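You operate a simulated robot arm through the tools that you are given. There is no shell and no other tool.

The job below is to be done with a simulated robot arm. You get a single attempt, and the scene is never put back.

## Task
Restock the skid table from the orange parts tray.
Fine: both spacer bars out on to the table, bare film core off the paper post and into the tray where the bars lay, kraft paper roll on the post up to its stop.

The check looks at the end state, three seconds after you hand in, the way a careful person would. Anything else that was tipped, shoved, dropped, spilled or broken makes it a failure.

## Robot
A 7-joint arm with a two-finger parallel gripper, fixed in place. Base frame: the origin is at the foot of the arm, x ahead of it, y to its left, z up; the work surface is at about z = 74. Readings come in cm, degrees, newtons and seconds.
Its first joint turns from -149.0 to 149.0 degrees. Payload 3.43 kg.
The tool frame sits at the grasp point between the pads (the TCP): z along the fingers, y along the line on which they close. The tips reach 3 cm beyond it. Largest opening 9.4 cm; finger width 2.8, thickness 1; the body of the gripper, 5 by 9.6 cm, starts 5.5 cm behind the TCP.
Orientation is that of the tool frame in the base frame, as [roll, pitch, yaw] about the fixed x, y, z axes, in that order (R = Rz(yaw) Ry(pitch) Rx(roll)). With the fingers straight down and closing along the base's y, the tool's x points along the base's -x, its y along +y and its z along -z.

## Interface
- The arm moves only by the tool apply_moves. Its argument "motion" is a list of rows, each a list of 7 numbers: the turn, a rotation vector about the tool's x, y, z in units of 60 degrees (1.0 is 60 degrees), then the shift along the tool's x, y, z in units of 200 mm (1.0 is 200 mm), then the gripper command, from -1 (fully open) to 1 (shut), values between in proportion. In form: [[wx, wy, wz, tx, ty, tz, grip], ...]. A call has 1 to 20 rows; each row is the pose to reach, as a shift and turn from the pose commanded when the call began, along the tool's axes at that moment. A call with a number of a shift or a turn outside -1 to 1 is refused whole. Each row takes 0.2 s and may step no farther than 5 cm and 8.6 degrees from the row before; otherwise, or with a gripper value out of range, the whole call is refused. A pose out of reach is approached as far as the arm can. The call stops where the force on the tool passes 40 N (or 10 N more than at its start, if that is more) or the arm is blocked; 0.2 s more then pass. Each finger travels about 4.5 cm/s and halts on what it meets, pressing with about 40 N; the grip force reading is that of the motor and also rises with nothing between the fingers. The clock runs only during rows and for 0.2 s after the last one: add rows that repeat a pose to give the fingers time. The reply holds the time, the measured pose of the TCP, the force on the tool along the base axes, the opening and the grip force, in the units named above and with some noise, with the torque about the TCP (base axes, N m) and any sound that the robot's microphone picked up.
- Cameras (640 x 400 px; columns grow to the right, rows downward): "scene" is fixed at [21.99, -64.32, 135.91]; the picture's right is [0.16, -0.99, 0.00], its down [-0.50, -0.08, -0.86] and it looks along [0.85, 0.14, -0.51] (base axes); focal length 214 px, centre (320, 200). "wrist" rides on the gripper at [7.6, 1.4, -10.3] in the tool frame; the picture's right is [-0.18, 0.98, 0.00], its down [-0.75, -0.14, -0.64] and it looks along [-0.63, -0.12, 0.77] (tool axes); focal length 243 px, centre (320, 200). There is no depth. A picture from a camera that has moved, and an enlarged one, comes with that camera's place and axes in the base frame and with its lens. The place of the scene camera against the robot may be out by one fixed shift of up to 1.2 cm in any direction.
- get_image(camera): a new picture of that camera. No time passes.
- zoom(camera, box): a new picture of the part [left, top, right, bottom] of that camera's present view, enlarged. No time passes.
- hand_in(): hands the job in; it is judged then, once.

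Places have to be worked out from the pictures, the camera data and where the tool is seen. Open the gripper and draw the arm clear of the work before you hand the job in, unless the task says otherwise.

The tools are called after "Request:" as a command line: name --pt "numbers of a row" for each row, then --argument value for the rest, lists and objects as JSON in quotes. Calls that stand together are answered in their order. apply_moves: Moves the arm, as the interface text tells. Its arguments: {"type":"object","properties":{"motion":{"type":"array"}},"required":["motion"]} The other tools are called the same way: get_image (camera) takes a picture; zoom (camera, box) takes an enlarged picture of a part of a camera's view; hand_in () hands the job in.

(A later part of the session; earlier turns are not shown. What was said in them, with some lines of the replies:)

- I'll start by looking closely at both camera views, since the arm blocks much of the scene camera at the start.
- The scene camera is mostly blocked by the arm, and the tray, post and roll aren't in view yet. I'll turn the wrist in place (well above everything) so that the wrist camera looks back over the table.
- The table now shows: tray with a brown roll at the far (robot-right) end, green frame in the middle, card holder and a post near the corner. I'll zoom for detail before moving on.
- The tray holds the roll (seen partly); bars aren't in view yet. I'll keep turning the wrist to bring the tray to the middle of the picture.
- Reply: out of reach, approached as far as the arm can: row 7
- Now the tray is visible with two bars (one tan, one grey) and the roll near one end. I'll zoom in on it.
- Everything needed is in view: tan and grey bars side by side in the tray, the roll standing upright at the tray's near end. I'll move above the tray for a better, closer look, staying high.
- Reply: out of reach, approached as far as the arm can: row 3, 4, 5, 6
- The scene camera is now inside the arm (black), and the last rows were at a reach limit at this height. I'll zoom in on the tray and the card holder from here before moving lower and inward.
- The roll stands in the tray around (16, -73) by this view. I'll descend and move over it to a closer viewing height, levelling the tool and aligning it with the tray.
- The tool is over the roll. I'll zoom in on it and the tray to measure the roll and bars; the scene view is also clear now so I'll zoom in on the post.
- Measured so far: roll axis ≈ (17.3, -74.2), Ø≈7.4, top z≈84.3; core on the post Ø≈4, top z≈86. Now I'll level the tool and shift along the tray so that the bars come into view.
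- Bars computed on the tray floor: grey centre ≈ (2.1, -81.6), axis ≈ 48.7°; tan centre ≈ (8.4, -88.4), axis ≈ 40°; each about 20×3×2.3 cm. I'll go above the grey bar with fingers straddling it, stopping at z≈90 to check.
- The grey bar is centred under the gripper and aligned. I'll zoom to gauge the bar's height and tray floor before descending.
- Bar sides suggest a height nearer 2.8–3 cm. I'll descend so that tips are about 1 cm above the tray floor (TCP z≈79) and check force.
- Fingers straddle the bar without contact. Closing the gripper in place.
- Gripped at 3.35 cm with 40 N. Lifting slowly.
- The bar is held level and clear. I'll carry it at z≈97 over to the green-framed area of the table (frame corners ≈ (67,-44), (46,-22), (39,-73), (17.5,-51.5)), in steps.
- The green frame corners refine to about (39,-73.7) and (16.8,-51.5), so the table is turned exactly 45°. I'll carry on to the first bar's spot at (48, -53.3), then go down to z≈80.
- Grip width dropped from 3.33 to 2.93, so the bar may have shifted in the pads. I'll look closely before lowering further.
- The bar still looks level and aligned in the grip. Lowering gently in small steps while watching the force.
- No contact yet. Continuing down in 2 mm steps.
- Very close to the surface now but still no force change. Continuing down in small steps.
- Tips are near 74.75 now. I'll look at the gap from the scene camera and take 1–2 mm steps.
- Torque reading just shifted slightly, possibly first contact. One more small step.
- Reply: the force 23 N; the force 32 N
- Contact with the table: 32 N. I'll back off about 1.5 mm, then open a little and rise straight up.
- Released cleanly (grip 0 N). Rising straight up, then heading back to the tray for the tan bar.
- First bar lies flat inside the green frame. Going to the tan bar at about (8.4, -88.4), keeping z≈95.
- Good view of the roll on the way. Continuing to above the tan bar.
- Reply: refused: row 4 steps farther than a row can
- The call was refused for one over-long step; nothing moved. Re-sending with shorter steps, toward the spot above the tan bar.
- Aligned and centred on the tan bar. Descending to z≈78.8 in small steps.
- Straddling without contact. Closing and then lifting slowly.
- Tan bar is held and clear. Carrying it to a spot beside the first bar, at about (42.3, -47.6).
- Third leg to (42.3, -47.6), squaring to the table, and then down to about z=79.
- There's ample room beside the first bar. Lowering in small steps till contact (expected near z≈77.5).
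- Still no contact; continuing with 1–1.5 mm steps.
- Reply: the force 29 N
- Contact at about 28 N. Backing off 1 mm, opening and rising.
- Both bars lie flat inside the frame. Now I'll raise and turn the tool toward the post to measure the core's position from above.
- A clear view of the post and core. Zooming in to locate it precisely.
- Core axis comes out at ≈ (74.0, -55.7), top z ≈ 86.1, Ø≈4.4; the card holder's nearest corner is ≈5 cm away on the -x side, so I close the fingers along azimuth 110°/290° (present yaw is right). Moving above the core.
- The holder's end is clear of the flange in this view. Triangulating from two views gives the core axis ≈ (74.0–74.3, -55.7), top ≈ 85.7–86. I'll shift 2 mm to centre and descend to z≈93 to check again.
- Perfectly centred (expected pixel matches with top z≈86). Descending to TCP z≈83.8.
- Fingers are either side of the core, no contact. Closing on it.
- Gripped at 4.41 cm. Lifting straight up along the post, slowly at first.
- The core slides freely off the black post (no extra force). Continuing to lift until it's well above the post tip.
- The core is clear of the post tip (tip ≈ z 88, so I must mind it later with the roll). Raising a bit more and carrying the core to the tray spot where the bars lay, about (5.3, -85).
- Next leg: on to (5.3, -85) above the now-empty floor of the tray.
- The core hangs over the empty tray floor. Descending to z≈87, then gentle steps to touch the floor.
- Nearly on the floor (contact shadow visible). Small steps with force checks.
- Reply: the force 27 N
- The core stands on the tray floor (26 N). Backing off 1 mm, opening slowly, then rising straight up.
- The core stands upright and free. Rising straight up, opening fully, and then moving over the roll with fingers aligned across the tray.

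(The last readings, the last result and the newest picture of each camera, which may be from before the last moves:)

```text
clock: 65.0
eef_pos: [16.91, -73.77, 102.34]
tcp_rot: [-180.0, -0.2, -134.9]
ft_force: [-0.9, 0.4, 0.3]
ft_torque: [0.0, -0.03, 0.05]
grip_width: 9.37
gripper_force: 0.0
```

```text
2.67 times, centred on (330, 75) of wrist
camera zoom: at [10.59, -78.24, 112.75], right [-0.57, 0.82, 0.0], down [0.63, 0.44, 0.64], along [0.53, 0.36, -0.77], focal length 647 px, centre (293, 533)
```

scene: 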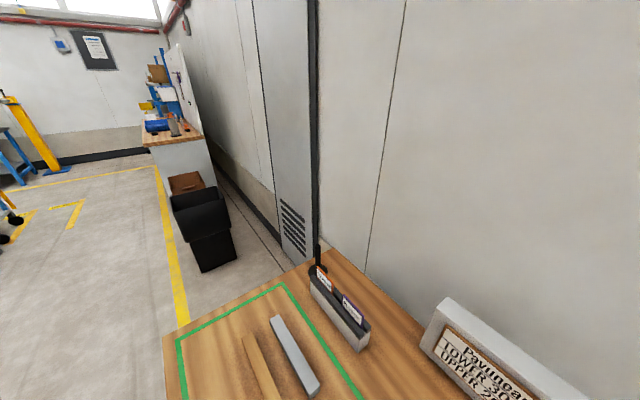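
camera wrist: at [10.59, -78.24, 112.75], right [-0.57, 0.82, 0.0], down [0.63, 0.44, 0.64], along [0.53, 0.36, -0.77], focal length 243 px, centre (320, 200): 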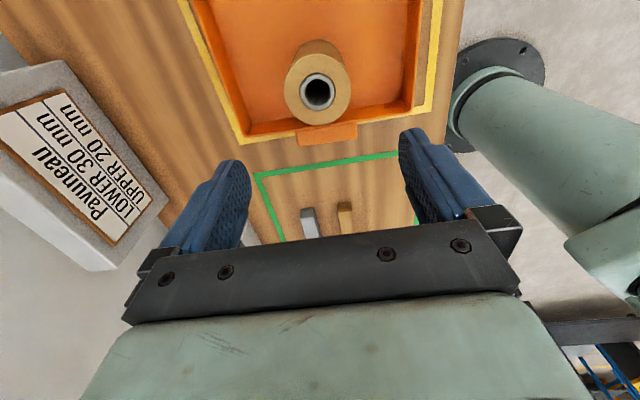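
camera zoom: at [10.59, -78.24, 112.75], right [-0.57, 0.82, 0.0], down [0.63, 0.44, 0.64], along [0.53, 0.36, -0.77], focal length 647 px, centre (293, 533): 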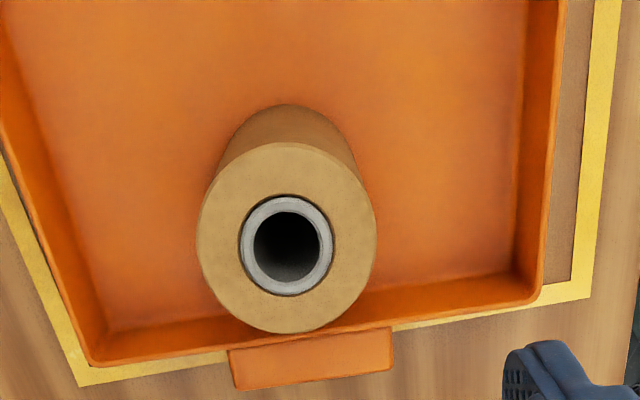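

Roll: Ø≈7.1–7.5, top z≈85–86, offset ~2.5 mm from the tool axis. I'll correct that and descend to z≈93 to check centring again.

Request:
apply_moves --pt "0 0 0 -0.005 -0.0125 0.15 -1" --pt "0 0 0 -0.005 -0.0125 0.3 -1" --pt "0 0 0 -0.005 -0.0125 0.42 -1" --pt "0 0 0 -0.005 -0.0125 0.47 -1" --pt "0 0 0 -0.005 -0.0125 0.47 -1"

Request:
get_image --camera "wrist"

Request:
zoom --camera "wrist" --box '[200, 0, 440, 200]'

```text
clock: 66.2
eef_pos: [17.27, -73.8, 93.13]
tcp_rot: [180.0, -0.2, -135.0]
ft_force: [0.5, 0.0, -0.6]
ft_torque: [0.0, -0.01, 0.01]
grip_width: 9.38
gripper_force: 0.1
```

```text
taken
camera wrist: at [10.91, -78.27, 103.47], right [-0.57, 0.82, 0.0], down [0.63, 0.44, 0.64], along [0.53, 0.36, -0.77], focal length 243 px, centre (320, 200)
```

wrist: 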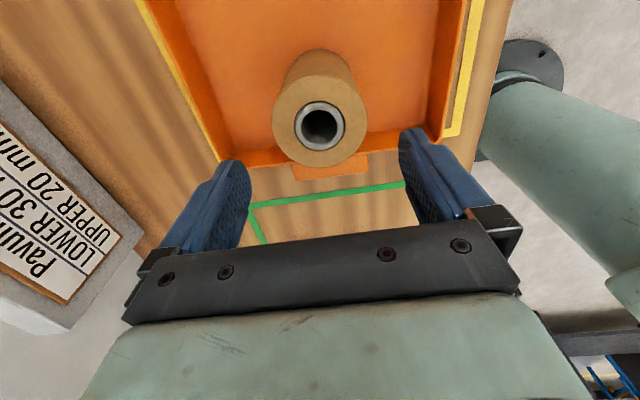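

```text
2.00 times, centred on (320, 100) of wrist
camera zoom: at [10.91, -78.27, 103.47], right [-0.57, 0.82, 0.0], down [0.63, 0.44, 0.64], along [0.53, 0.36, -0.77], focal length 485 px, centre (320, 400)
```

zoom: 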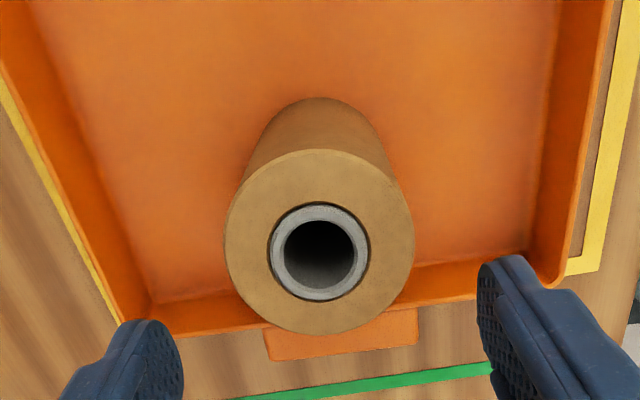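

Centred within a millimetre; top z≈85.6, R≈3.7. Descending so that the fingers overlap the top ~3.8 cm of the roll (TCP z≈84.85), which keeps the palm clear of the post tip later.

Request:
apply_moves --pt "0 0 0 0 0 0.1 -1" --pt "0 0 0 0 0 0.2 -1" --pt "0 0 0 0 0 0.3 -1" --pt "0 0 0 0 0 0.38 -1" --pt "0 0 0 0 0 0.414 -1" --pt "0 0 0 0 0 0.414 -1"

Request:
get_image --camera "wrist"

```text
clock: 67.6
eef_pos: [17.22, -73.96, 84.92]
tcp_rot: [180.0, -0.2, -134.9]
ft_force: [-0.2, 0.2, 0.4]
ft_torque: [0.0, -0.04, -0.02]
grip_width: 9.39
gripper_force: 0.0
```

```text
taken
camera wrist: at [10.83, -78.37, 95.26], right [-0.57, 0.82, 0.0], down [0.63, 0.44, 0.64], along [0.53, 0.36, -0.77], focal length 243 px, centre (320, 200)
```

wrist: 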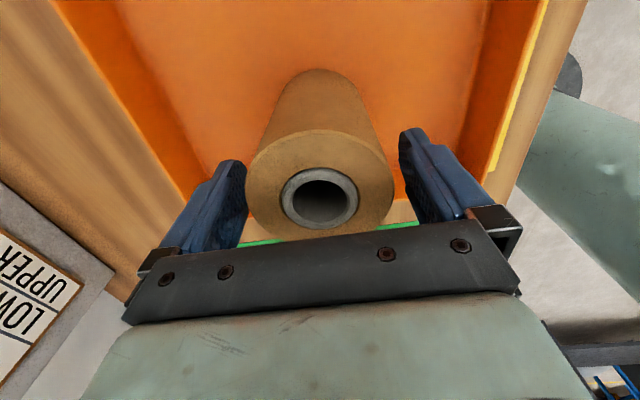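

Fingers straddle the roll evenly, no contact. Closing.

Request:
apply_moves --pt "0 0 0 0 0 0 -0.8" --pt "0 0 0 0 0 0 -0.65" --pt "0 0 0 0 0 0 -0.5" --pt "0 0 0 0 0 0 1" --pt "0 0 0 0 0 0 1" --pt "0 0 0 0 0 0 1"

Request:
get_image --camera "wrist"

```text
clock: 69.0
eef_pos: [17.18, -73.96, 85.02]
tcp_rot: [179.9, -0.2, -135.0]
ft_force: [0.2, 2.0, 0.4]
ft_torque: [0.03, 0.0, 0.04]
grip_width: 7.19
gripper_force: 40.8
```

```text
taken
camera wrist: at [10.83, -78.37, 95.27], right [-0.57, 0.82, 0.0], down [0.63, 0.44, 0.64], along [0.53, 0.36, -0.77], focal length 243 px, centre (320, 200)
```

wrist: 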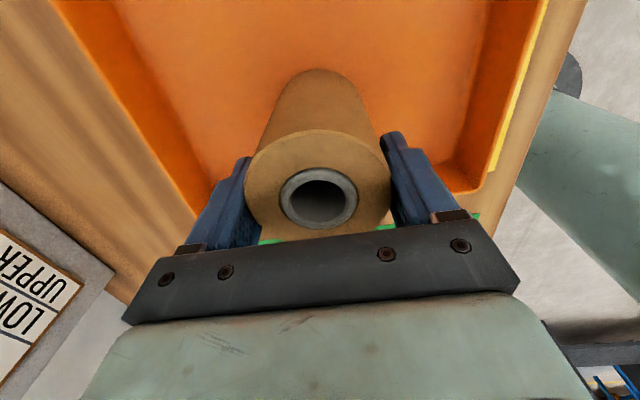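

Gripped at 7.19 cm; the hole is centred on the tool axis. Lifting slowly.

Request:
apply_moves --pt "0 0 0 0 0 -0.03 1" --pt "0 0 0 0 0 -0.08 1" --pt "0 0 0 0 0 -0.18 1" --pt "0 0 0 0 0 -0.35 1" --pt "0 0 0 0 0 -0.55 1" --pt "0 0 0 0 0 -0.75 1" --pt "0 0 0 0 0 -0.95 1" --pt "0 0 0 0 0 -0.95 1"

Request:
get_image --camera "wrist"

```text
clock: 70.8
eef_pos: [16.96, -73.9, 103.96]
tcp_rot: [180.0, -0.2, -135.0]
ft_force: [0.6, -0.1, -2.9]
ft_torque: [-0.01, 0.0, 0.04]
grip_width: 7.19
gripper_force: 39.9
```

```text
taken
camera wrist: at [10.63, -78.38, 114.26], right [-0.57, 0.82, 0.0], down [0.63, 0.44, 0.64], along [0.53, 0.36, -0.77], focal length 243 px, centre (320, 200)
```

wrist: 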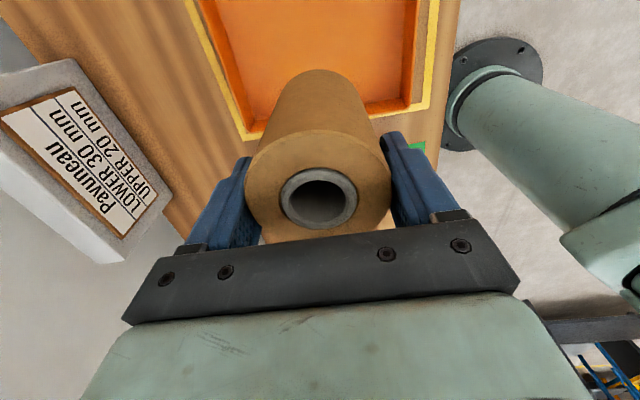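

Roll is held securely (≈2.9 N). Carrying it at z≈104 (bottom ≈ 94.7, above post tip 88 and cards) towards the post.

Request:
apply_moves --pt "0 0 0 -0.13 -0.067 0 1" --pt "0 0 0 -0.31 -0.161 0 1" --pt "0 0 0 -0.5 -0.26 0 1" --pt "0 0 0 -0.7 -0.363 0 1" --pt "0 0 0 -0.885 -0.459 0 1"

Request:
apply_moves --pt "0 0 0 -0.18 -0.093 0 1" --pt "0 0 0 -0.36 -0.187 0 1" --pt "0 0 0 -0.54 -0.28 0 1" --pt "0 0 0 -0.72 -0.373 0 1" --pt "0 0 0 -0.885 -0.459 0 1" --pt "0 0 0 -0.885 -0.459 0 1"

Request:
get_image --camera "wrist"

Request:
get_image --camera "scene"

```text
clock: 72.0
eef_pos: [35.94, -67.77, 103.7]
tcp_rot: [-179.9, -0.1, -135.0]
ft_force: [-0.4, 1.2, -2.3]
ft_torque: [0.02, -0.01, -0.01]
grip_width: 7.19
gripper_force: 40.0
```

```text
clock: 73.4
eef_pos: [55.14, -61.86, 103.72]
tcp_rot: [179.9, -0.2, -135.1]
ft_force: [0.2, 0.4, -3.0]
ft_torque: [0.01, 0.0, -0.02]
grip_width: 7.17
gripper_force: 40.1
```

```text
taken
camera wrist: at [48.84, -66.32, 114.07], right [-0.56, 0.83, 0.0], down [0.63, 0.44, 0.64], along [0.53, 0.36, -0.77], focal length 243 px, centre (320, 200)
```

wrist: 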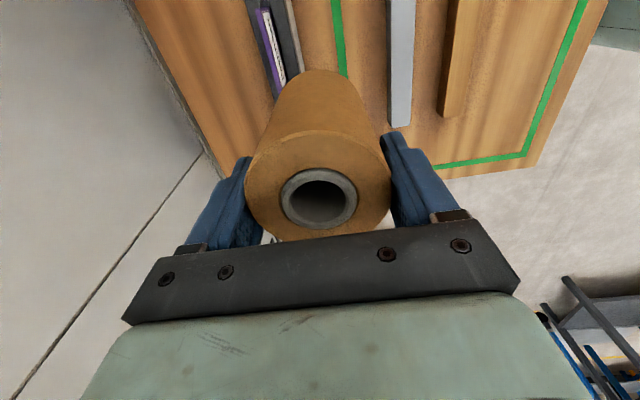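

```text
taken
```

scene: 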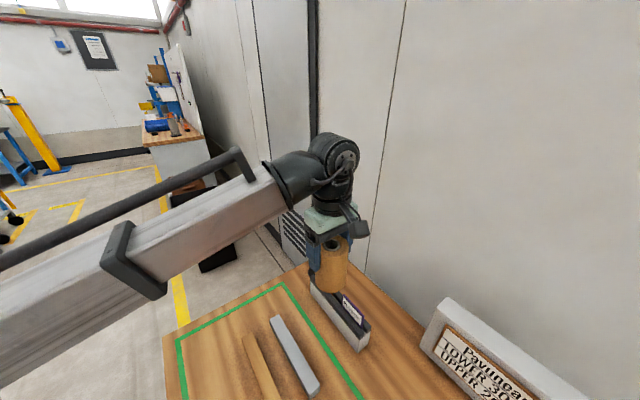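

Last leg: to above the post, turning back to the earlier yaw (fingers at azimuth 110°/290°).

Request:
apply_moves --pt "0 0 0.08 -0.18 -0.093 0 1" --pt "0 0 0.16 -0.37 -0.19 0 1" --pt "0 0 0.24 -0.56 -0.289 0 1" --pt "0 0 0.32 -0.75 -0.387 0 1" --pt "0 0 0.4 -0.88 -0.4536 0 1" --pt "0 0 0.4 -0.88 -0.4536 0 1"

Request:
get_image --camera "wrist"

Request:
get_image --camera "scene"

Request:
zoom --camera "scene" --box '[270, 150, 390, 320]'

```text
clock: 74.8
eef_pos: [74.13, -55.79, 103.7]
tcp_rot: [-180.0, -0.2, -158.9]
ft_force: [-0.8, -0.4, -2.6]
ft_torque: [0.01, -0.02, -0.05]
grip_width: 7.17
gripper_force: 39.7
```

```text
taken
camera wrist: at [66.57, -57.27, 113.96], right [-0.18, 0.98, 0.0], down [0.76, 0.14, 0.64], along [0.63, 0.11, -0.77], focal length 243 px, centre (320, 200)
```

wrist: 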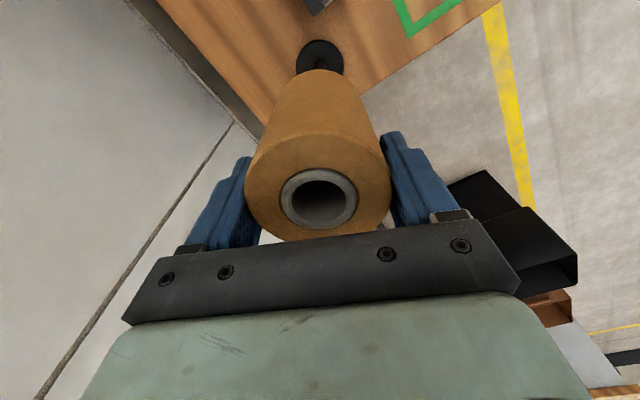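

```text
taken
```

scene: 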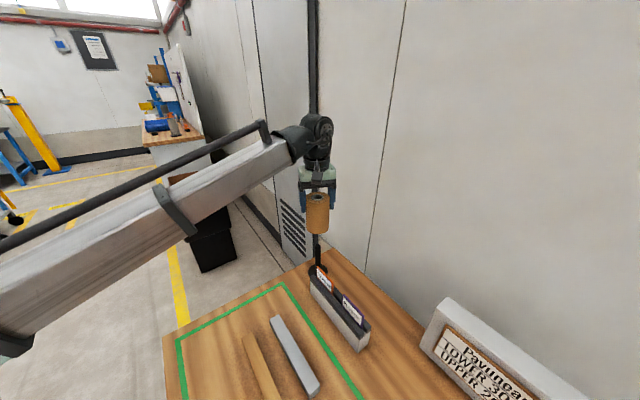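

```text
2.35 times, centred on (330, 235) of scene
camera zoom: at [21.99, -64.32, 135.91], right [0.16, -0.99, 0.0], down [-0.5, -0.08, -0.86], along [0.85, 0.14, -0.51], focal length 505 px, centre (296, 118)
```

zoom: 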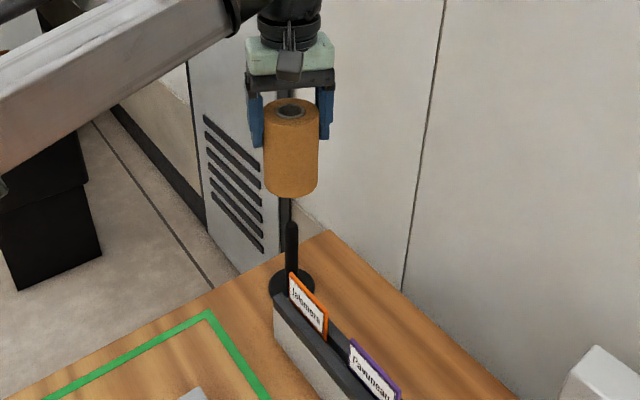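

Roll hangs above the post. I'll zoom in more to check the sideways alignment between roll and post.

Request:
zoom --camera "scene" --box '[290, 180, 350, 280]'

Request:
zoom --camera "wrist" --box '[260, 20, 380, 120]'

```text
4.00 times, centred on (320, 230) of scene
camera zoom: at [21.99, -64.32, 135.91], right [0.16, -0.99, 0.0], down [-0.5, -0.08, -0.86], along [0.85, 0.14, -0.51], focal length 858 px, centre (320, 80)
```

zoom: 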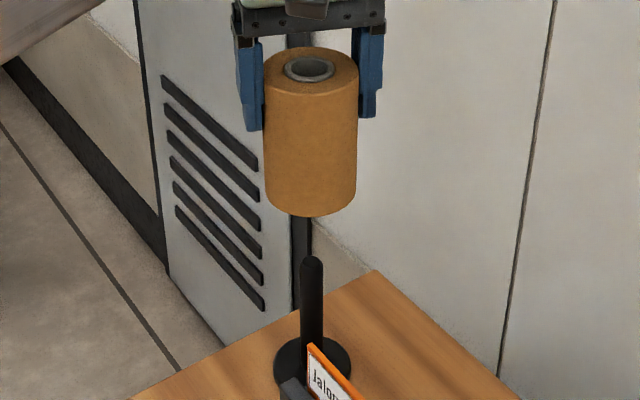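

```text
4.00 times, centred on (320, 70) of wrist
camera zoom: at [66.57, -57.27, 113.96], right [-0.18, 0.98, 0.0], down [0.76, 0.14, 0.64], along [0.63, 0.11, -0.77], focal length 970 px, centre (320, 720)
```

zoom: 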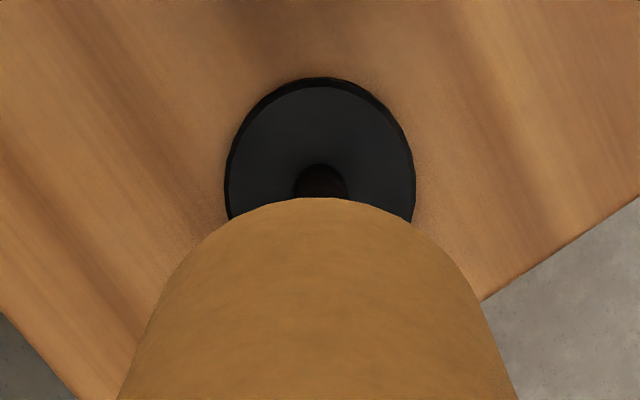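

Lateral alignment is good; the post seems about 2 mm forward of the tool axis. I'll check where the roll's hole sits in the grip.

Request:
zoom --camera "wrist" --box '[240, 110, 400, 250]'

```text
2.86 times, centred on (320, 180) of wrist
camera zoom: at [66.57, -57.27, 113.96], right [-0.18, 0.98, 0.0], down [0.76, 0.14, 0.64], along [0.63, 0.11, -0.77], focal length 693 px, centre (320, 257)
```

zoom: 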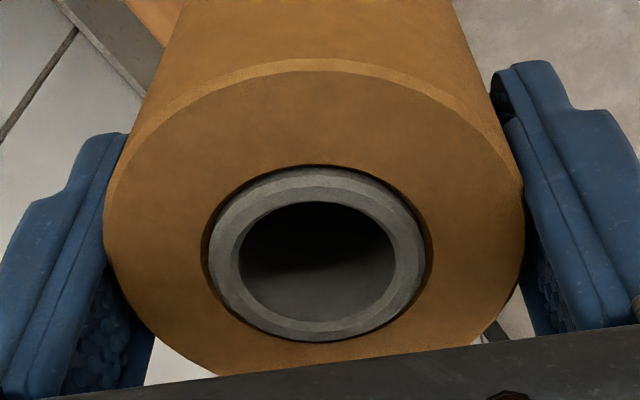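

Hole (R≈1.35) is centred on the tool axis; post R≈0.93 lies ≈1.7 mm forward. I'll apply that correction and lower to just above the tip, then check.

Request:
apply_moves --pt "0 0 0 -0.0085 -0.002 0.0 1" --pt "0 0 0 -0.0085 -0.002 0.1 1" --pt "0 0 0 -0.0085 -0.002 0.2 1" --pt "0 0 0 -0.0085 -0.002 0.26 1" --pt "0 0 0 -0.0085 -0.002 0.26 1"

Request:
zoom --camera "scene" --box '[290, 180, 350, 280]'

Request:
zoom --camera "wrist" --box '[240, 20, 400, 240]'

```text
clock: 76.0
eef_pos: [74.16, -55.68, 98.45]
tcp_rot: [-179.9, -0.2, -159.0]
ft_force: [0.2, -0.5, -3.0]
ft_torque: [0.0, 0.01, 0.0]
grip_width: 7.19
gripper_force: 40.1
```

```text
4.00 times, centred on (320, 230) of scene
camera zoom: at [21.99, -64.32, 135.91], right [0.16, -0.99, 0.0], down [-0.5, -0.08, -0.86], along [0.85, 0.14, -0.51], focal length 858 px, centre (320, 80)
```

zoom: 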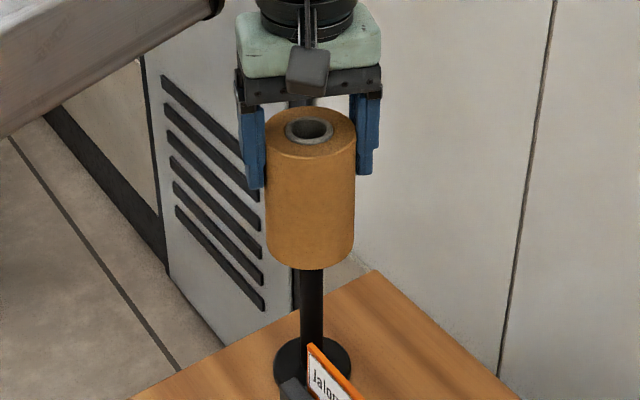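

```text
1.82 times, centred on (320, 130) of wrist
camera zoom: at [66.62, -57.2, 108.72], right [-0.18, 0.98, 0.0], down [0.76, 0.14, 0.64], along [0.63, 0.11, -0.77], focal length 441 px, centre (320, 327)
```

zoom: 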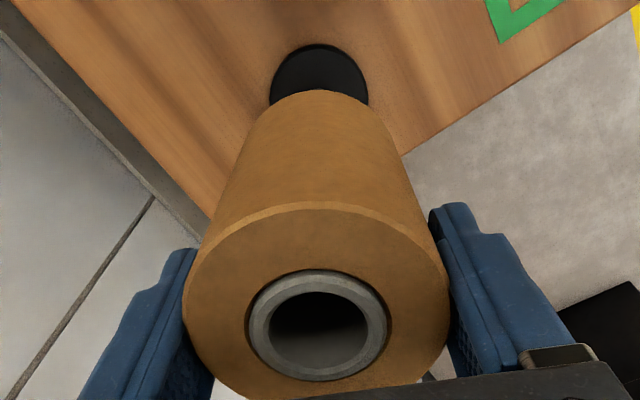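

Alignment looks good from both views. Lowering slowly over the tip and checking force.

Request:
apply_moves --pt "0 0 0 0 0 0.04 1" --pt "0 0 0 0 0 0.08 1" --pt "0 0 0 0 0 0.12 1" --pt "0 0 0 0 0 0.15 1"

Request:
zoom --camera "scene" --box '[290, 180, 350, 280]'

Request:
zoom --camera "wrist" --box '[240, 20, 400, 240]'

```text
clock: 77.0
eef_pos: [74.07, -55.7, 95.53]
tcp_rot: [-179.9, -0.2, -159.1]
ft_force: [0.0, 0.1, -2.8]
ft_torque: [-0.01, -0.06, 0.02]
grip_width: 7.2
gripper_force: 40.2
```

```text
4.00 times, centred on (320, 230) of scene
camera zoom: at [21.99, -64.32, 135.91], right [0.16, -0.99, 0.0], down [-0.5, -0.08, -0.86], along [0.85, 0.14, -0.51], focal length 858 px, centre (320, 80)
```

zoom: 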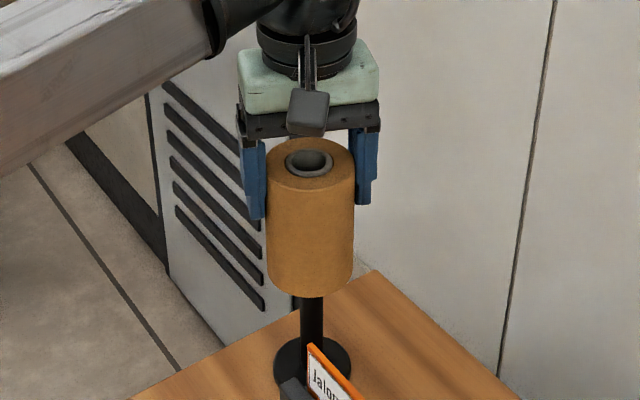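

```text
1.82 times, centred on (320, 130) of wrist
camera zoom: at [66.64, -57.17, 105.8], right [-0.18, 0.98, 0.0], down [0.76, 0.14, 0.64], along [0.63, 0.11, -0.77], focal length 441 px, centre (320, 327)
```

zoom: 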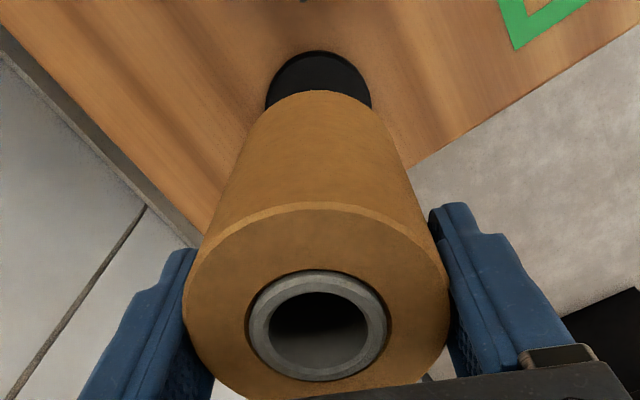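

The tip has entered the hole with no contact force. Continuing down.

Request:
apply_moves --pt "0 0 0 0 0 0.05 1" --pt "0 0 0 0 0 0.1 1" --pt "0 0 0 0 0 0.15 1" --pt "0 0 0 0 0 0.2 1"

Request:
get_image --camera "wrist"

Request:
zoom --camera "scene" --box '[290, 180, 350, 280]'

```text
clock: 78.0
eef_pos: [74.2, -55.72, 91.49]
tcp_rot: [-179.9, -0.3, -158.9]
ft_force: [0.6, -0.1, -1.4]
ft_torque: [-0.01, -0.07, 0.0]
grip_width: 7.17
gripper_force: 40.1
```

```text
taken
camera wrist: at [66.64, -57.17, 101.77], right [-0.18, 0.98, 0.0], down [0.76, 0.14, 0.64], along [0.63, 0.11, -0.77], focal length 243 px, centre (320, 200)
```

wrist: 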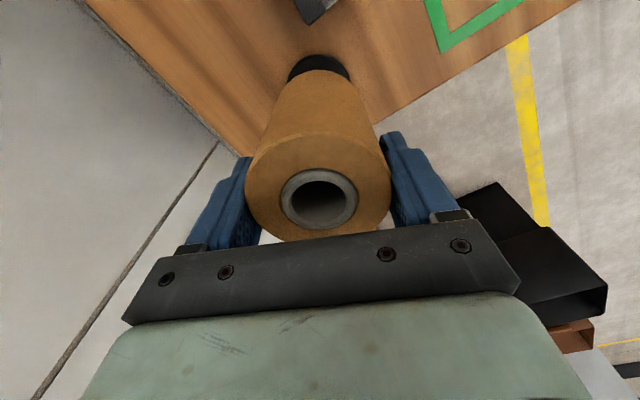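

```text
4.00 times, centred on (320, 230) of scene
camera zoom: at [21.99, -64.32, 135.91], right [0.16, -0.99, 0.0], down [-0.5, -0.08, -0.86], along [0.85, 0.14, -0.51], focal length 858 px, centre (320, 80)
```

zoom: 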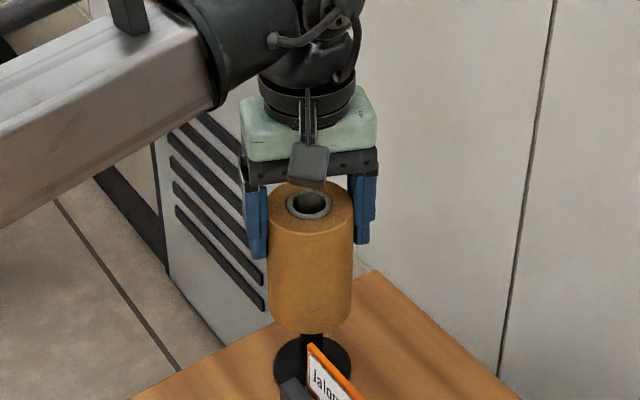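

Sliding down freely. Continuing to z≈88 with checks.

Request:
apply_moves --pt "0 0 0 0 0 0.05 1" --pt "0 0 0 0 0 0.1 1" --pt "0 0 0 0 0 0.14 1" --pt "0 0 0 0 0 0.17 1"

Request:
zoom --camera "wrist" --box '[220, 20, 420, 260]'

Request:
zoom --camera "scene" --box '[290, 180, 350, 280]'

```text
clock: 79.0
eef_pos: [74.19, -55.66, 87.95]
tcp_rot: [-179.9, -0.3, -159.0]
ft_force: [-1.1, -0.2, -3.0]
ft_torque: [0.0, 0.0, 0.0]
grip_width: 7.16
gripper_force: 40.1
```

```text
1.67 times, centred on (320, 140) of wrist
camera zoom: at [66.65, -57.16, 98.42], right [-0.18, 0.98, 0.0], down [0.76, 0.14, 0.64], along [0.63, 0.11, -0.77], focal length 404 px, centre (320, 300)
```

zoom: 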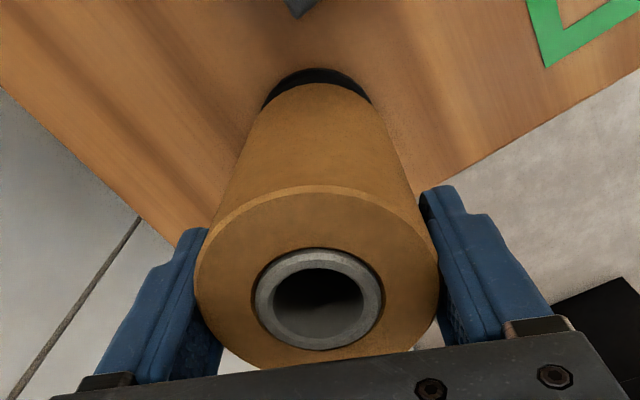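

```text
4.00 times, centred on (320, 230) of scene
camera zoom: at [21.99, -64.32, 135.91], right [0.16, -0.99, 0.0], down [-0.5, -0.08, -0.86], along [0.85, 0.14, -0.51], focal length 858 px, centre (320, 80)
```

zoom: 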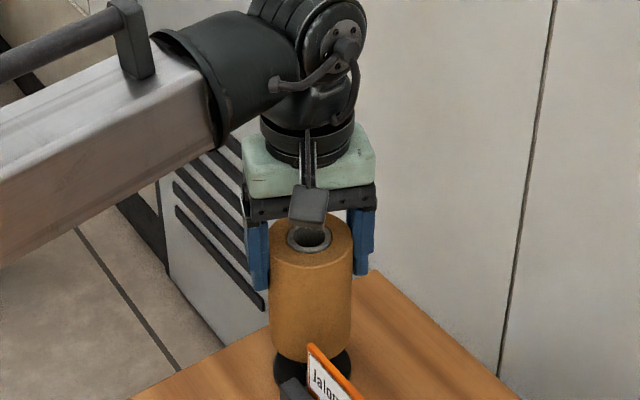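

Let me look into the hole to see the post tip.

Request:
zoom --camera "wrist" --box '[270, 150, 370, 240]'

Request:
zoom --camera "scene" --box '[300, 220, 340, 290]'

```text
4.44 times, centred on (320, 195) of wrist
camera zoom: at [66.65, -57.16, 98.42], right [-0.18, 0.98, 0.0], down [0.76, 0.14, 0.64], along [0.63, 0.11, -0.77], focal length 1078 px, centre (320, 222)
```

zoom: 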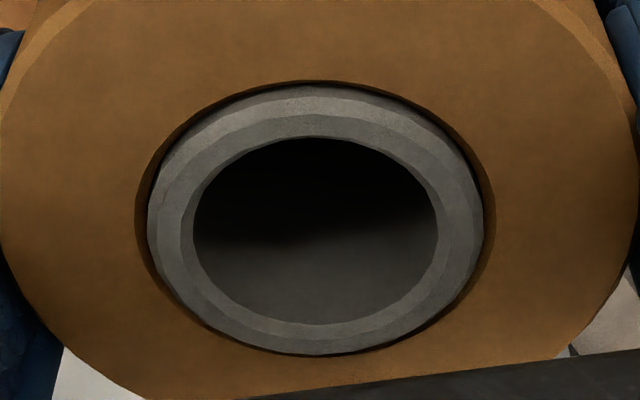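

```text
5.71 times, centred on (320, 255) of scene
camera zoom: at [21.99, -64.32, 135.91], right [0.16, -0.99, 0.0], down [-0.5, -0.08, -0.86], along [0.85, 0.14, -0.51], focal length 1226 px, centre (320, -114)
```

zoom: 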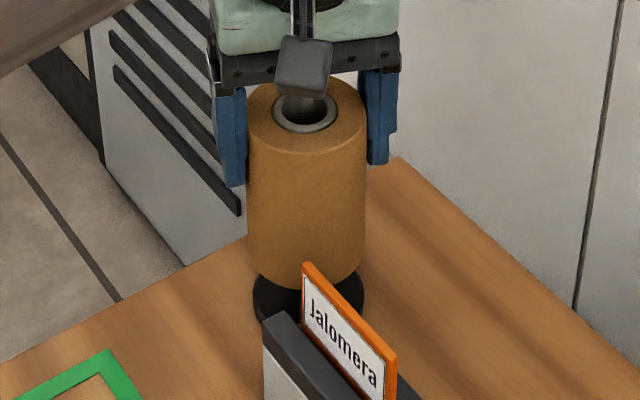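

The interior's dark, consistent with the black tip being just below the visible depth. No force so far, so I'll continue down in small steps.

Request:
apply_moves --pt "0 0 0 0 0 0.03 1" --pt "0 0 0 0 0 0.06 1" --pt "0 0 0 0 0 0.09 1" --pt "0 0 0 0 0 0.11 1"

Request:
zoom --camera "wrist" --box '[220, 20, 420, 260]'

Request:
zoom --camera "scene" --box '[290, 200, 350, 300]'

```text
clock: 80.0
eef_pos: [74.21, -55.66, 85.95]
tcp_rot: [180.0, -0.2, -159.1]
ft_force: [0.7, -0.2, -1.9]
ft_torque: [-0.01, -0.03, -0.02]
grip_width: 7.16
gripper_force: 39.7
```

```text
1.67 times, centred on (320, 140) of wrist
camera zoom: at [66.66, -57.17, 96.32], right [-0.18, 0.98, 0.0], down [0.76, 0.14, 0.64], along [0.63, 0.11, -0.77], focal length 404 px, centre (320, 300)
```

zoom: 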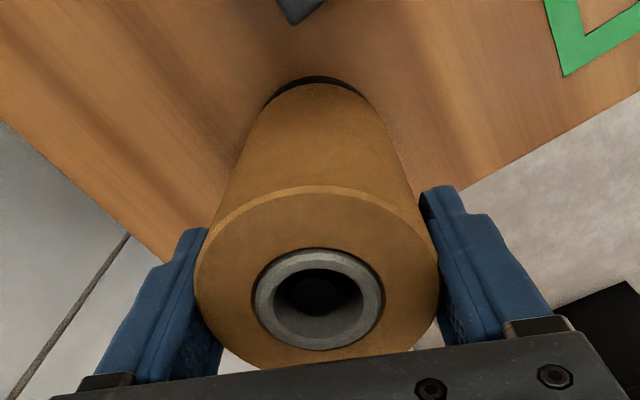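

```text
4.00 times, centred on (320, 250) of scene
camera zoom: at [21.99, -64.32, 135.91], right [0.16, -0.99, 0.0], down [-0.5, -0.08, -0.86], along [0.85, 0.14, -0.51], focal length 858 px, centre (320, 0)
```

zoom: 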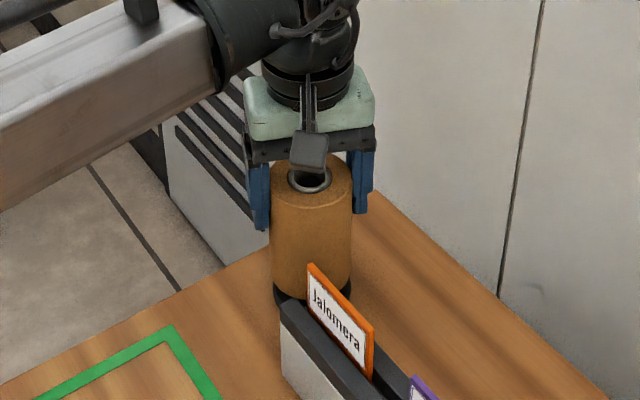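

The post tip is now visible inside the hole, centred. Continuing down in fine steps toward the flange stop (expected TCP ≈ 84.1).

Request:
apply_moves --pt "0 0 0 0 0 0.025 1" --pt "0 0 0 0 0 0.05 1" --pt "0 0 0 0 0 0.06 1"

Request:
apply_moves --pt "0 0 0 0 0 0.012 1"

Request:
apply_moves --pt "0 0 0 0 0 0.01 1"

```text
clock: 80.8
eef_pos: [74.22, -55.72, 84.74]
tcp_rot: [-179.8, -0.2, -159.0]
ft_force: [1.4, -0.8, -3.0]
ft_torque: [0.0, 0.0, 0.01]
grip_width: 7.16
gripper_force: 40.0
```

```text
clock: 81.2
eef_pos: [74.21, -55.68, 84.53]
tcp_rot: [-179.9, -0.2, -159.0]
ft_force: [0.7, -1.6, -2.2]
ft_torque: [0.02, 0.02, 0.0]
grip_width: 7.16
gripper_force: 39.5
```

```text
clock: 81.6
eef_pos: [74.17, -55.75, 84.26]
tcp_rot: [-180.0, -0.2, -159.0]
ft_force: [0.1, -0.6, -3.2]
ft_torque: [0.0, -0.01, -0.02]
grip_width: 7.16
gripper_force: 40.3
```

Still hanging free at z≈84.3. A few more 1 mm steps to feel the flange.

Request:
apply_moves --pt "0 0 0 0 0 0.007 1"

Request:
apply_moves --pt "0 0 0 0 0 0.006 1"

Request:
zoom --camera "scene" --box '[290, 200, 350, 300]'

```text
clock: 82.0
eef_pos: [74.13, -55.77, 84.03]
tcp_rot: [-179.9, -0.2, -159.0]
ft_force: [-0.6, 0.5, -2.2]
ft_torque: [0.03, -0.03, 0.02]
grip_width: 7.15
gripper_force: 40.2
```

```text
clock: 82.4
eef_pos: [74.14, -55.66, 84.09]
tcp_rot: [-179.8, -0.2, -159.0]
ft_force: [0.6, -1.6, 4.1]
ft_torque: [0.22, 0.16, 0.01]
grip_width: 7.16
gripper_force: 39.8
```

```text
4.00 times, centred on (320, 250) of scene
camera zoom: at [21.99, -64.32, 135.91], right [0.16, -0.99, 0.0], down [-0.5, -0.08, -0.86], along [0.85, 0.14, -0.51], focal length 858 px, centre (320, 0)
```

zoom: 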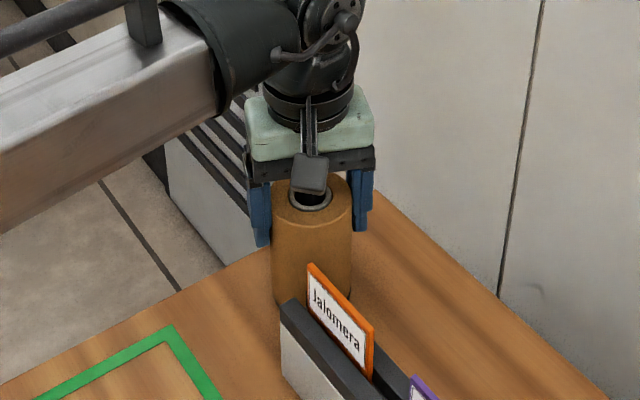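

Contact at z≈84.05, right where the flange stop was predicted. One more tiny step to confirm it's a solid stop.

Request:
apply_moves --pt "0 0 0 0 0 0.005 1"

Request:
zoom --camera "wrist" --box '[220, 20, 420, 260]'

```text
clock: 82.8
eef_pos: [74.16, -55.71, 84.03]
tcp_rot: [-179.8, -0.3, -158.9]
ft_force: [0.9, -1.0, 15.4]
ft_torque: [0.45, 0.35, 0.07]
grip_width: 7.14
gripper_force: 39.5
```

```text
1.67 times, centred on (320, 140) of wrist
camera zoom: at [66.59, -57.2, 94.37], right [-0.18, 0.98, 0.0], down [0.76, 0.14, 0.64], along [0.63, 0.11, -0.77], focal length 404 px, centre (320, 300)
```

zoom: 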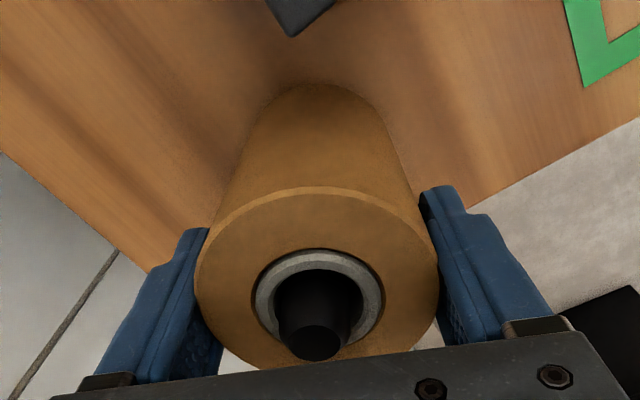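

Seated on the flange with the post tip showing above the roll. Releasing: back off slightly, open fully, then rise straight up.

Request:
apply_moves --pt "0 0 0 0 0 -0.003 1" --pt "0 0 0 0 0 -0.003 -0.55" --pt "0 0 0 0 0 -0.003 -0.7" --pt "0 0 0 0 0 -0.003 -0.85" --pt "0 0 0 0 0 -0.003 -1" --pt "0 0 0 0 0 -0.003 -1"

Request:
get_image --camera "wrist"

Request:
zoom --camera "scene" --box '[290, 200, 350, 300]'

```text
clock: 84.2
eef_pos: [73.99, -55.75, 84.06]
tcp_rot: [-179.9, -0.2, -159.0]
ft_force: [0.0, 0.6, 0.7]
ft_torque: [0.01, -0.01, 0.01]
grip_width: 9.41
gripper_force: 0.1
```

```text
taken
camera wrist: at [66.6, -57.18, 94.3], right [-0.18, 0.98, 0.0], down [0.76, 0.14, 0.64], along [0.63, 0.11, -0.77], focal length 243 px, centre (320, 200)
```

wrist: 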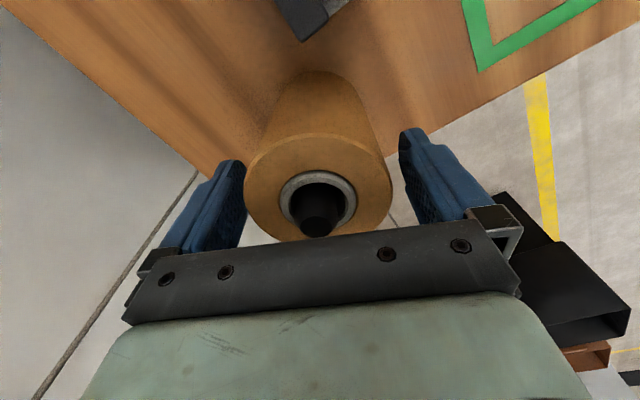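

```text
4.00 times, centred on (320, 250) of scene
camera zoom: at [21.99, -64.32, 135.91], right [0.16, -0.99, 0.0], down [-0.5, -0.08, -0.86], along [0.85, 0.14, -0.51], focal length 858 px, centre (320, 0)
```

zoom: 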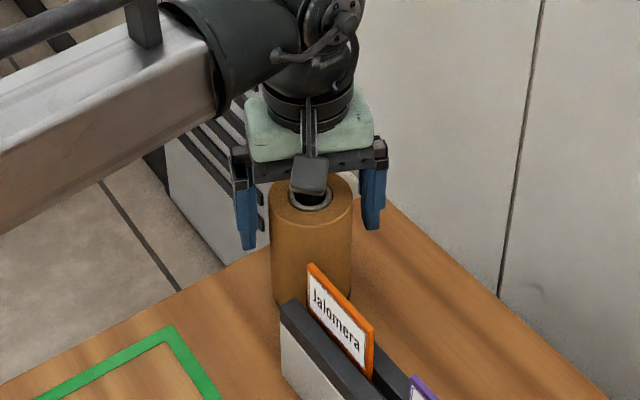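

Fingers are free of the roll. Rising straight up.

Request:
apply_moves --pt "0 0 0 0 0 -0.04 -1" --pt "0 0 0 0 0 -0.12 -1" --pt "0 0 0 0 0 -0.25 -1" --pt "0 0 0 0 0 -0.45 -1" --pt "0 0 0 0 0 -0.68 -1" --pt "0 0 0 0 0 -0.9 -1" --pt "0 0 0 0 0 -0.9 -1"

Request:
get_image --camera "wrist"

Request:
zoom --camera "scene" --box '[280, 200, 400, 400]'

Request:
zoom --camera "wrist" --box '[240, 0, 400, 150]'

```text
clock: 85.8
eef_pos: [74.23, -55.56, 101.9]
tcp_rot: [-180.0, -0.2, -158.9]
ft_force: [0.8, 0.2, 0.1]
ft_torque: [0.02, -0.01, -0.02]
grip_width: 9.41
gripper_force: 0.0
```

```text
taken
camera wrist: at [66.75, -57.04, 112.3], right [-0.18, 0.98, 0.0], down [0.76, 0.14, 0.64], along [0.63, 0.11, -0.77], focal length 243 px, centre (320, 200)
```

wrist: 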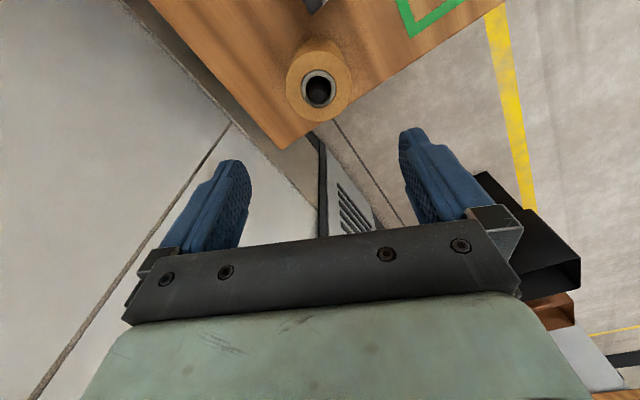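

```text
2.00 times, centred on (340, 300) of scene
camera zoom: at [21.99, -64.32, 135.91], right [0.16, -0.99, 0.0], down [-0.5, -0.08, -0.86], along [0.85, 0.14, -0.51], focal length 429 px, centre (280, 0)
```

zoom: 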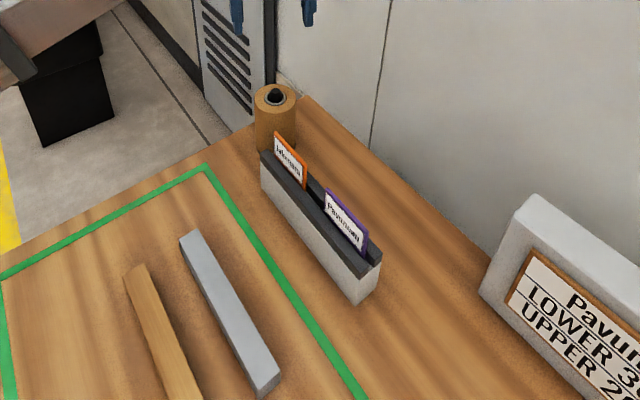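

```text
2.67 times, centred on (320, 75) of wrist
camera zoom: at [66.75, -57.04, 112.3], right [-0.18, 0.98, 0.0], down [0.76, 0.14, 0.64], along [0.63, 0.11, -0.77], focal length 647 px, centre (320, 533)
```

zoom: 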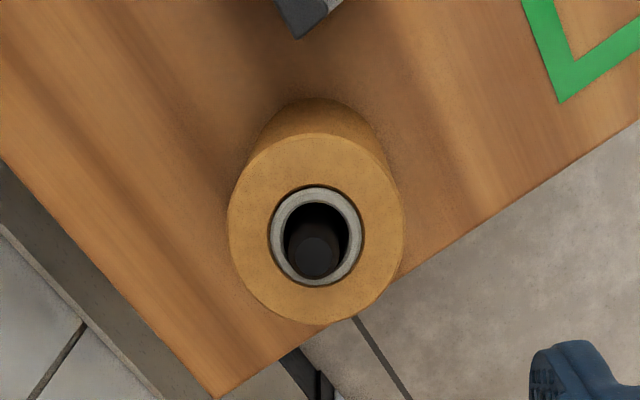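

The roll sits on the post. I'll zoom in to verify that it's down on the flange and upright.

Request:
zoom --camera "scene" --box '[295, 230, 345, 290]'

Request:
zoom --camera "scene" --box '[220, 300, 340, 400]'

```text
6.67 times, centred on (320, 260) of scene
camera zoom: at [21.99, -64.32, 135.91], right [0.16, -0.99, 0.0], down [-0.5, -0.08, -0.86], along [0.85, 0.14, -0.51], focal length 1430 px, centre (320, -200)
```

zoom: 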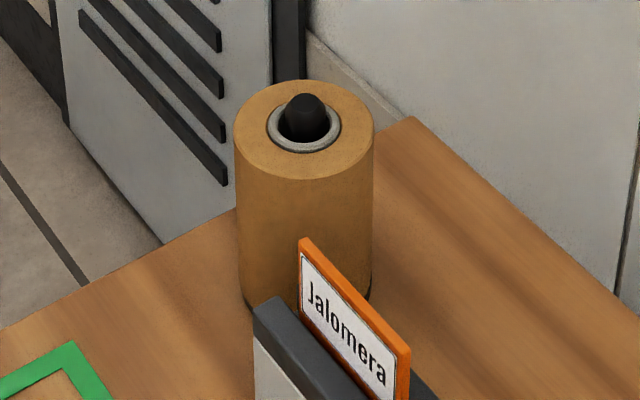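

```text
4.00 times, centred on (280, 350) of scene
camera zoom: at [21.99, -64.32, 135.91], right [0.16, -0.99, 0.0], down [-0.5, -0.08, -0.86], along [0.85, 0.14, -0.51], focal length 858 px, centre (480, -400)
```

zoom: 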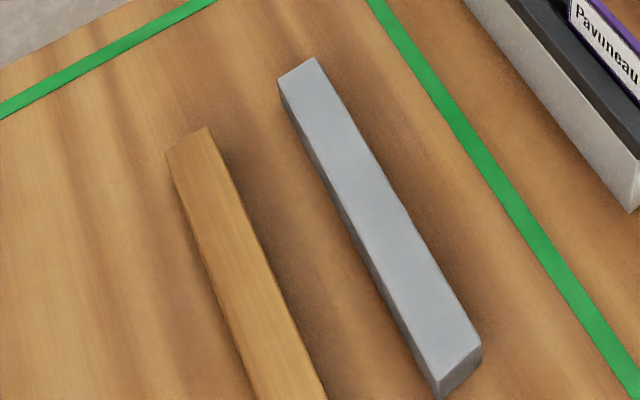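

All good there. Now I'll draw the arm up and back over to view the tray for a final check of the core.

Request:
apply_moves --pt "0 0 0 0 0 -0.2 -1" --pt "0 0 0 0.15 0 -0.3 -1" --pt "0 0 0 0.37 0 -0.35 -1" --pt "0 0 0 0.6 0 -0.4 -1" --pt "0 0 0 0.8 0 -0.4 -1"

Request:
apply_moves --pt "0 0 -0.05 0.2 0 -0.05 -1" --pt "0 0 -0.1 0.42 0 -0.1 -1" --pt "0 0 -0.15 0.64 0 -0.15 -1" --pt "0 0 -0.2 0.85 0 -0.2 -1"

Request:
get_image --camera "wrist"

Request:
get_image --camera "scene"

```text
clock: 87.0
eef_pos: [59.23, -61.29, 110.24]
tcp_rot: [-179.9, -0.2, -159.0]
ft_force: [0.5, 0.5, 0.1]
ft_torque: [0.01, 0.0, 0.03]
grip_width: 9.38
gripper_force: 0.1
```

```text
clock: 88.0
eef_pos: [43.47, -67.52, 114.22]
tcp_rot: [-179.9, -0.2, -146.9]
ft_force: [-1.2, 0.1, -0.8]
ft_torque: [0.0, 0.02, 0.02]
grip_width: 9.43
gripper_force: 0.2
```

```text
taken
camera wrist: at [36.39, -70.47, 124.54], right [-0.38, 0.92, 0.0], down [0.71, 0.3, 0.64], along [0.59, 0.24, -0.77], focal length 243 px, centre (320, 200)
```

wrist: 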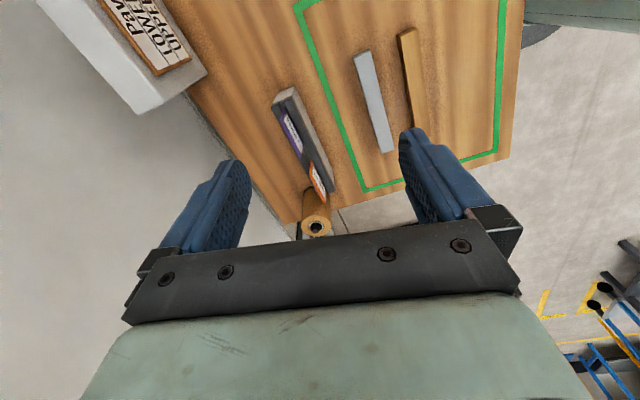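

```text
taken
```

scene: 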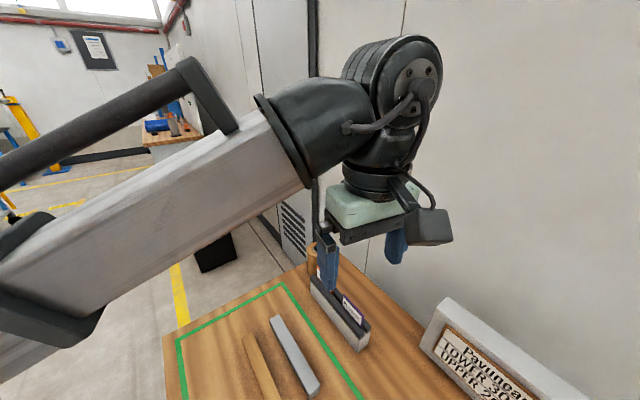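

The table side looks right. Moving over the tray to check the core.

Request:
apply_moves --pt "0 0 0 0.22 0.04 0 -1" --pt "0 0 0 0.45 0.09 0 -1" --pt "0 0 0 0.68 0.135 0 -1" --pt "0 0 0 0.9 0.18 0 -1"

Request:
apply_moves --pt "0 0 0 0.22 0.04 0 -1" --pt "0 0 0 0.45 0.09 0 -1" --pt "0 0 0 0.68 0.135 0 -1" --pt "0 0 0 0.9 0.18 0 -1" --pt "0 0 0 0.9 0.18 0 -1"

Request:
get_image --camera "wrist"

Request:
get_image --camera "scene"

```text
clock: 89.0
eef_pos: [26.22, -74.42, 114.08]
tcp_rot: [-179.9, -0.2, -146.9]
ft_force: [-0.2, 0.0, -0.8]
ft_torque: [-0.01, -0.01, -0.02]
grip_width: 9.4
gripper_force: 0.0
```

```text
clock: 90.2
eef_pos: [9.22, -81.12, 114.17]
tcp_rot: [-180.0, -0.2, -147.0]
ft_force: [0.3, 0.4, -0.1]
ft_torque: [-0.01, 0.01, -0.01]
grip_width: 9.39
gripper_force: 0.1
```

```text
taken
camera wrist: at [2.11, -84.16, 124.52], right [-0.38, 0.92, 0.0], down [0.71, 0.29, 0.64], along [0.59, 0.24, -0.77], focal length 243 px, centre (320, 200)
```

wrist: 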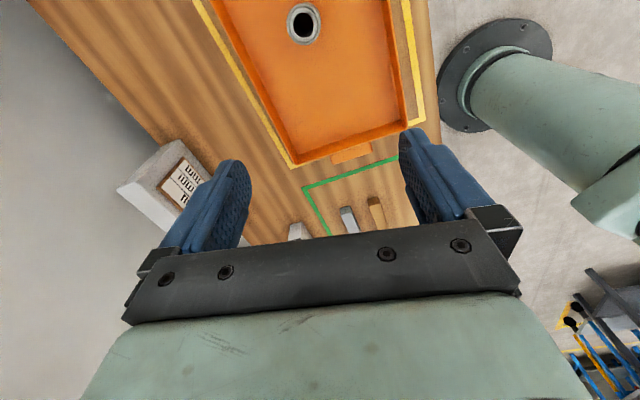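

```text
taken
```

scene: 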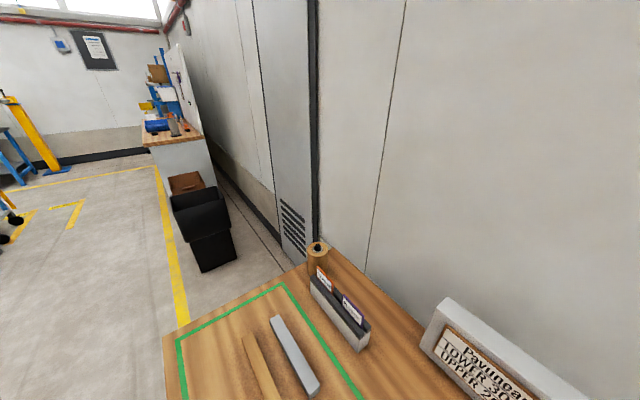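

The core stands in the tray where the bars lay, and everything else is undisturbed. I'll draw the arm away toward its starting pose, high and clear.

Request:
apply_moves --pt "0 0 0 -0.12 -0.11 -0.05 -1" --pt "0 0 0 -0.25 -0.23 -0.1 -1" --pt "0 0 0 -0.38 -0.36 -0.15 -1" --pt "0 0 0 -0.51 -0.49 -0.15 -1" --pt "0 0 0 -0.64 -0.6 -0.15 -1"

Request:
apply_moves --pt "0 0 0 -0.12 -0.11 0 -1" --pt "0 0 0 -0.25 -0.23 0 -1" --pt "0 0 0 -0.38 -0.36 0 -1" --pt "0 0 0 -0.51 -0.48 -0.1 -1" --pt "0 0 0 -0.64 -0.58 -0.25 -1" --pt "0 0 0 -0.64 -0.58 -0.35 -1"

Request:
get_image --camera "wrist"

Request:
get_image --camera "scene"

```text
clock: 91.4
eef_pos: [26.74, -84.2, 117.17]
tcp_rot: [-179.9, -0.3, -147.0]
ft_force: [-1.2, 0.1, -0.5]
ft_torque: [0.01, 0.01, 0.02]
grip_width: 9.4
gripper_force: 0.0
```

```text
clock: 92.8
eef_pos: [43.78, -86.73, 124.26]
tcp_rot: [-179.9, -0.2, -147.0]
ft_force: [0.1, -0.9, -0.4]
ft_torque: [0.02, 0.01, 0.0]
grip_width: 9.39
gripper_force: 0.0
```

```text
taken
camera wrist: at [36.68, -89.88, 134.64], right [-0.38, 0.92, 0.0], down [0.71, 0.29, 0.64], along [0.59, 0.24, -0.77], focal length 243 px, centre (320, 200)
```

wrist: 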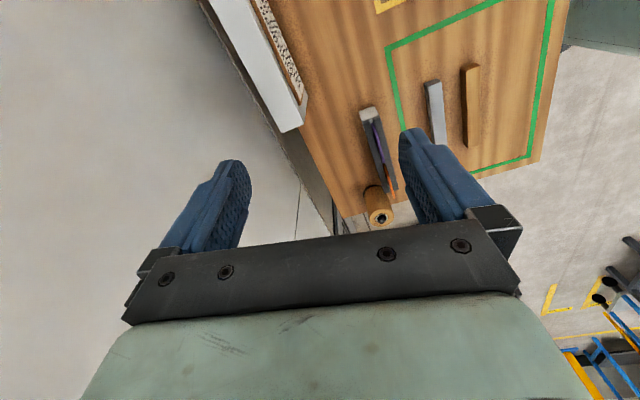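

```text
taken
```

scene: 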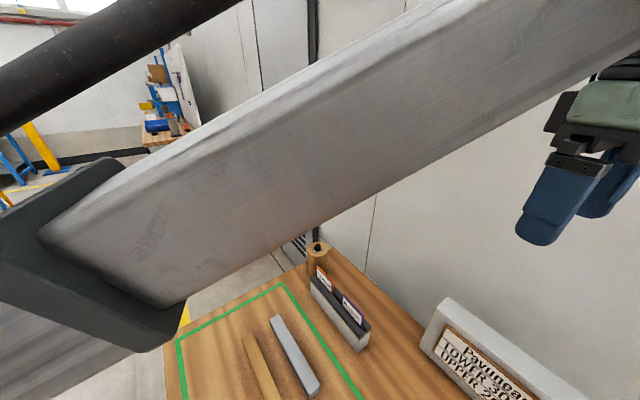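

The arm is clear with the gripper open. Both bars lie flat on the table, the core stands in the tray where the bars were, and the roll is on the post down to its flange. I see nothing else disturbed, so I'm handing in.

Request:
hand_in

```text
The job is handed in.
```

The job is done and handed in; I have not seen the check's result.

- **Spacer bars:** both lie flat on the table inside the green frame, side by side about 8 cm apart. I chose the green frame because the task only said "on to the table".
- **Film core:** it stands upright in the tray, in the middle of where the two bars lay.
- **Paper roll:** it is on the post and resting on the flange. Contact came at the height I expected for the flange, and the post tip shows above the roll.

In the last pictures nothing else looked moved or tipped, including the card holder, the sign and the tray. The gripper is open and the arm is back near its starting pose, clear of the work.
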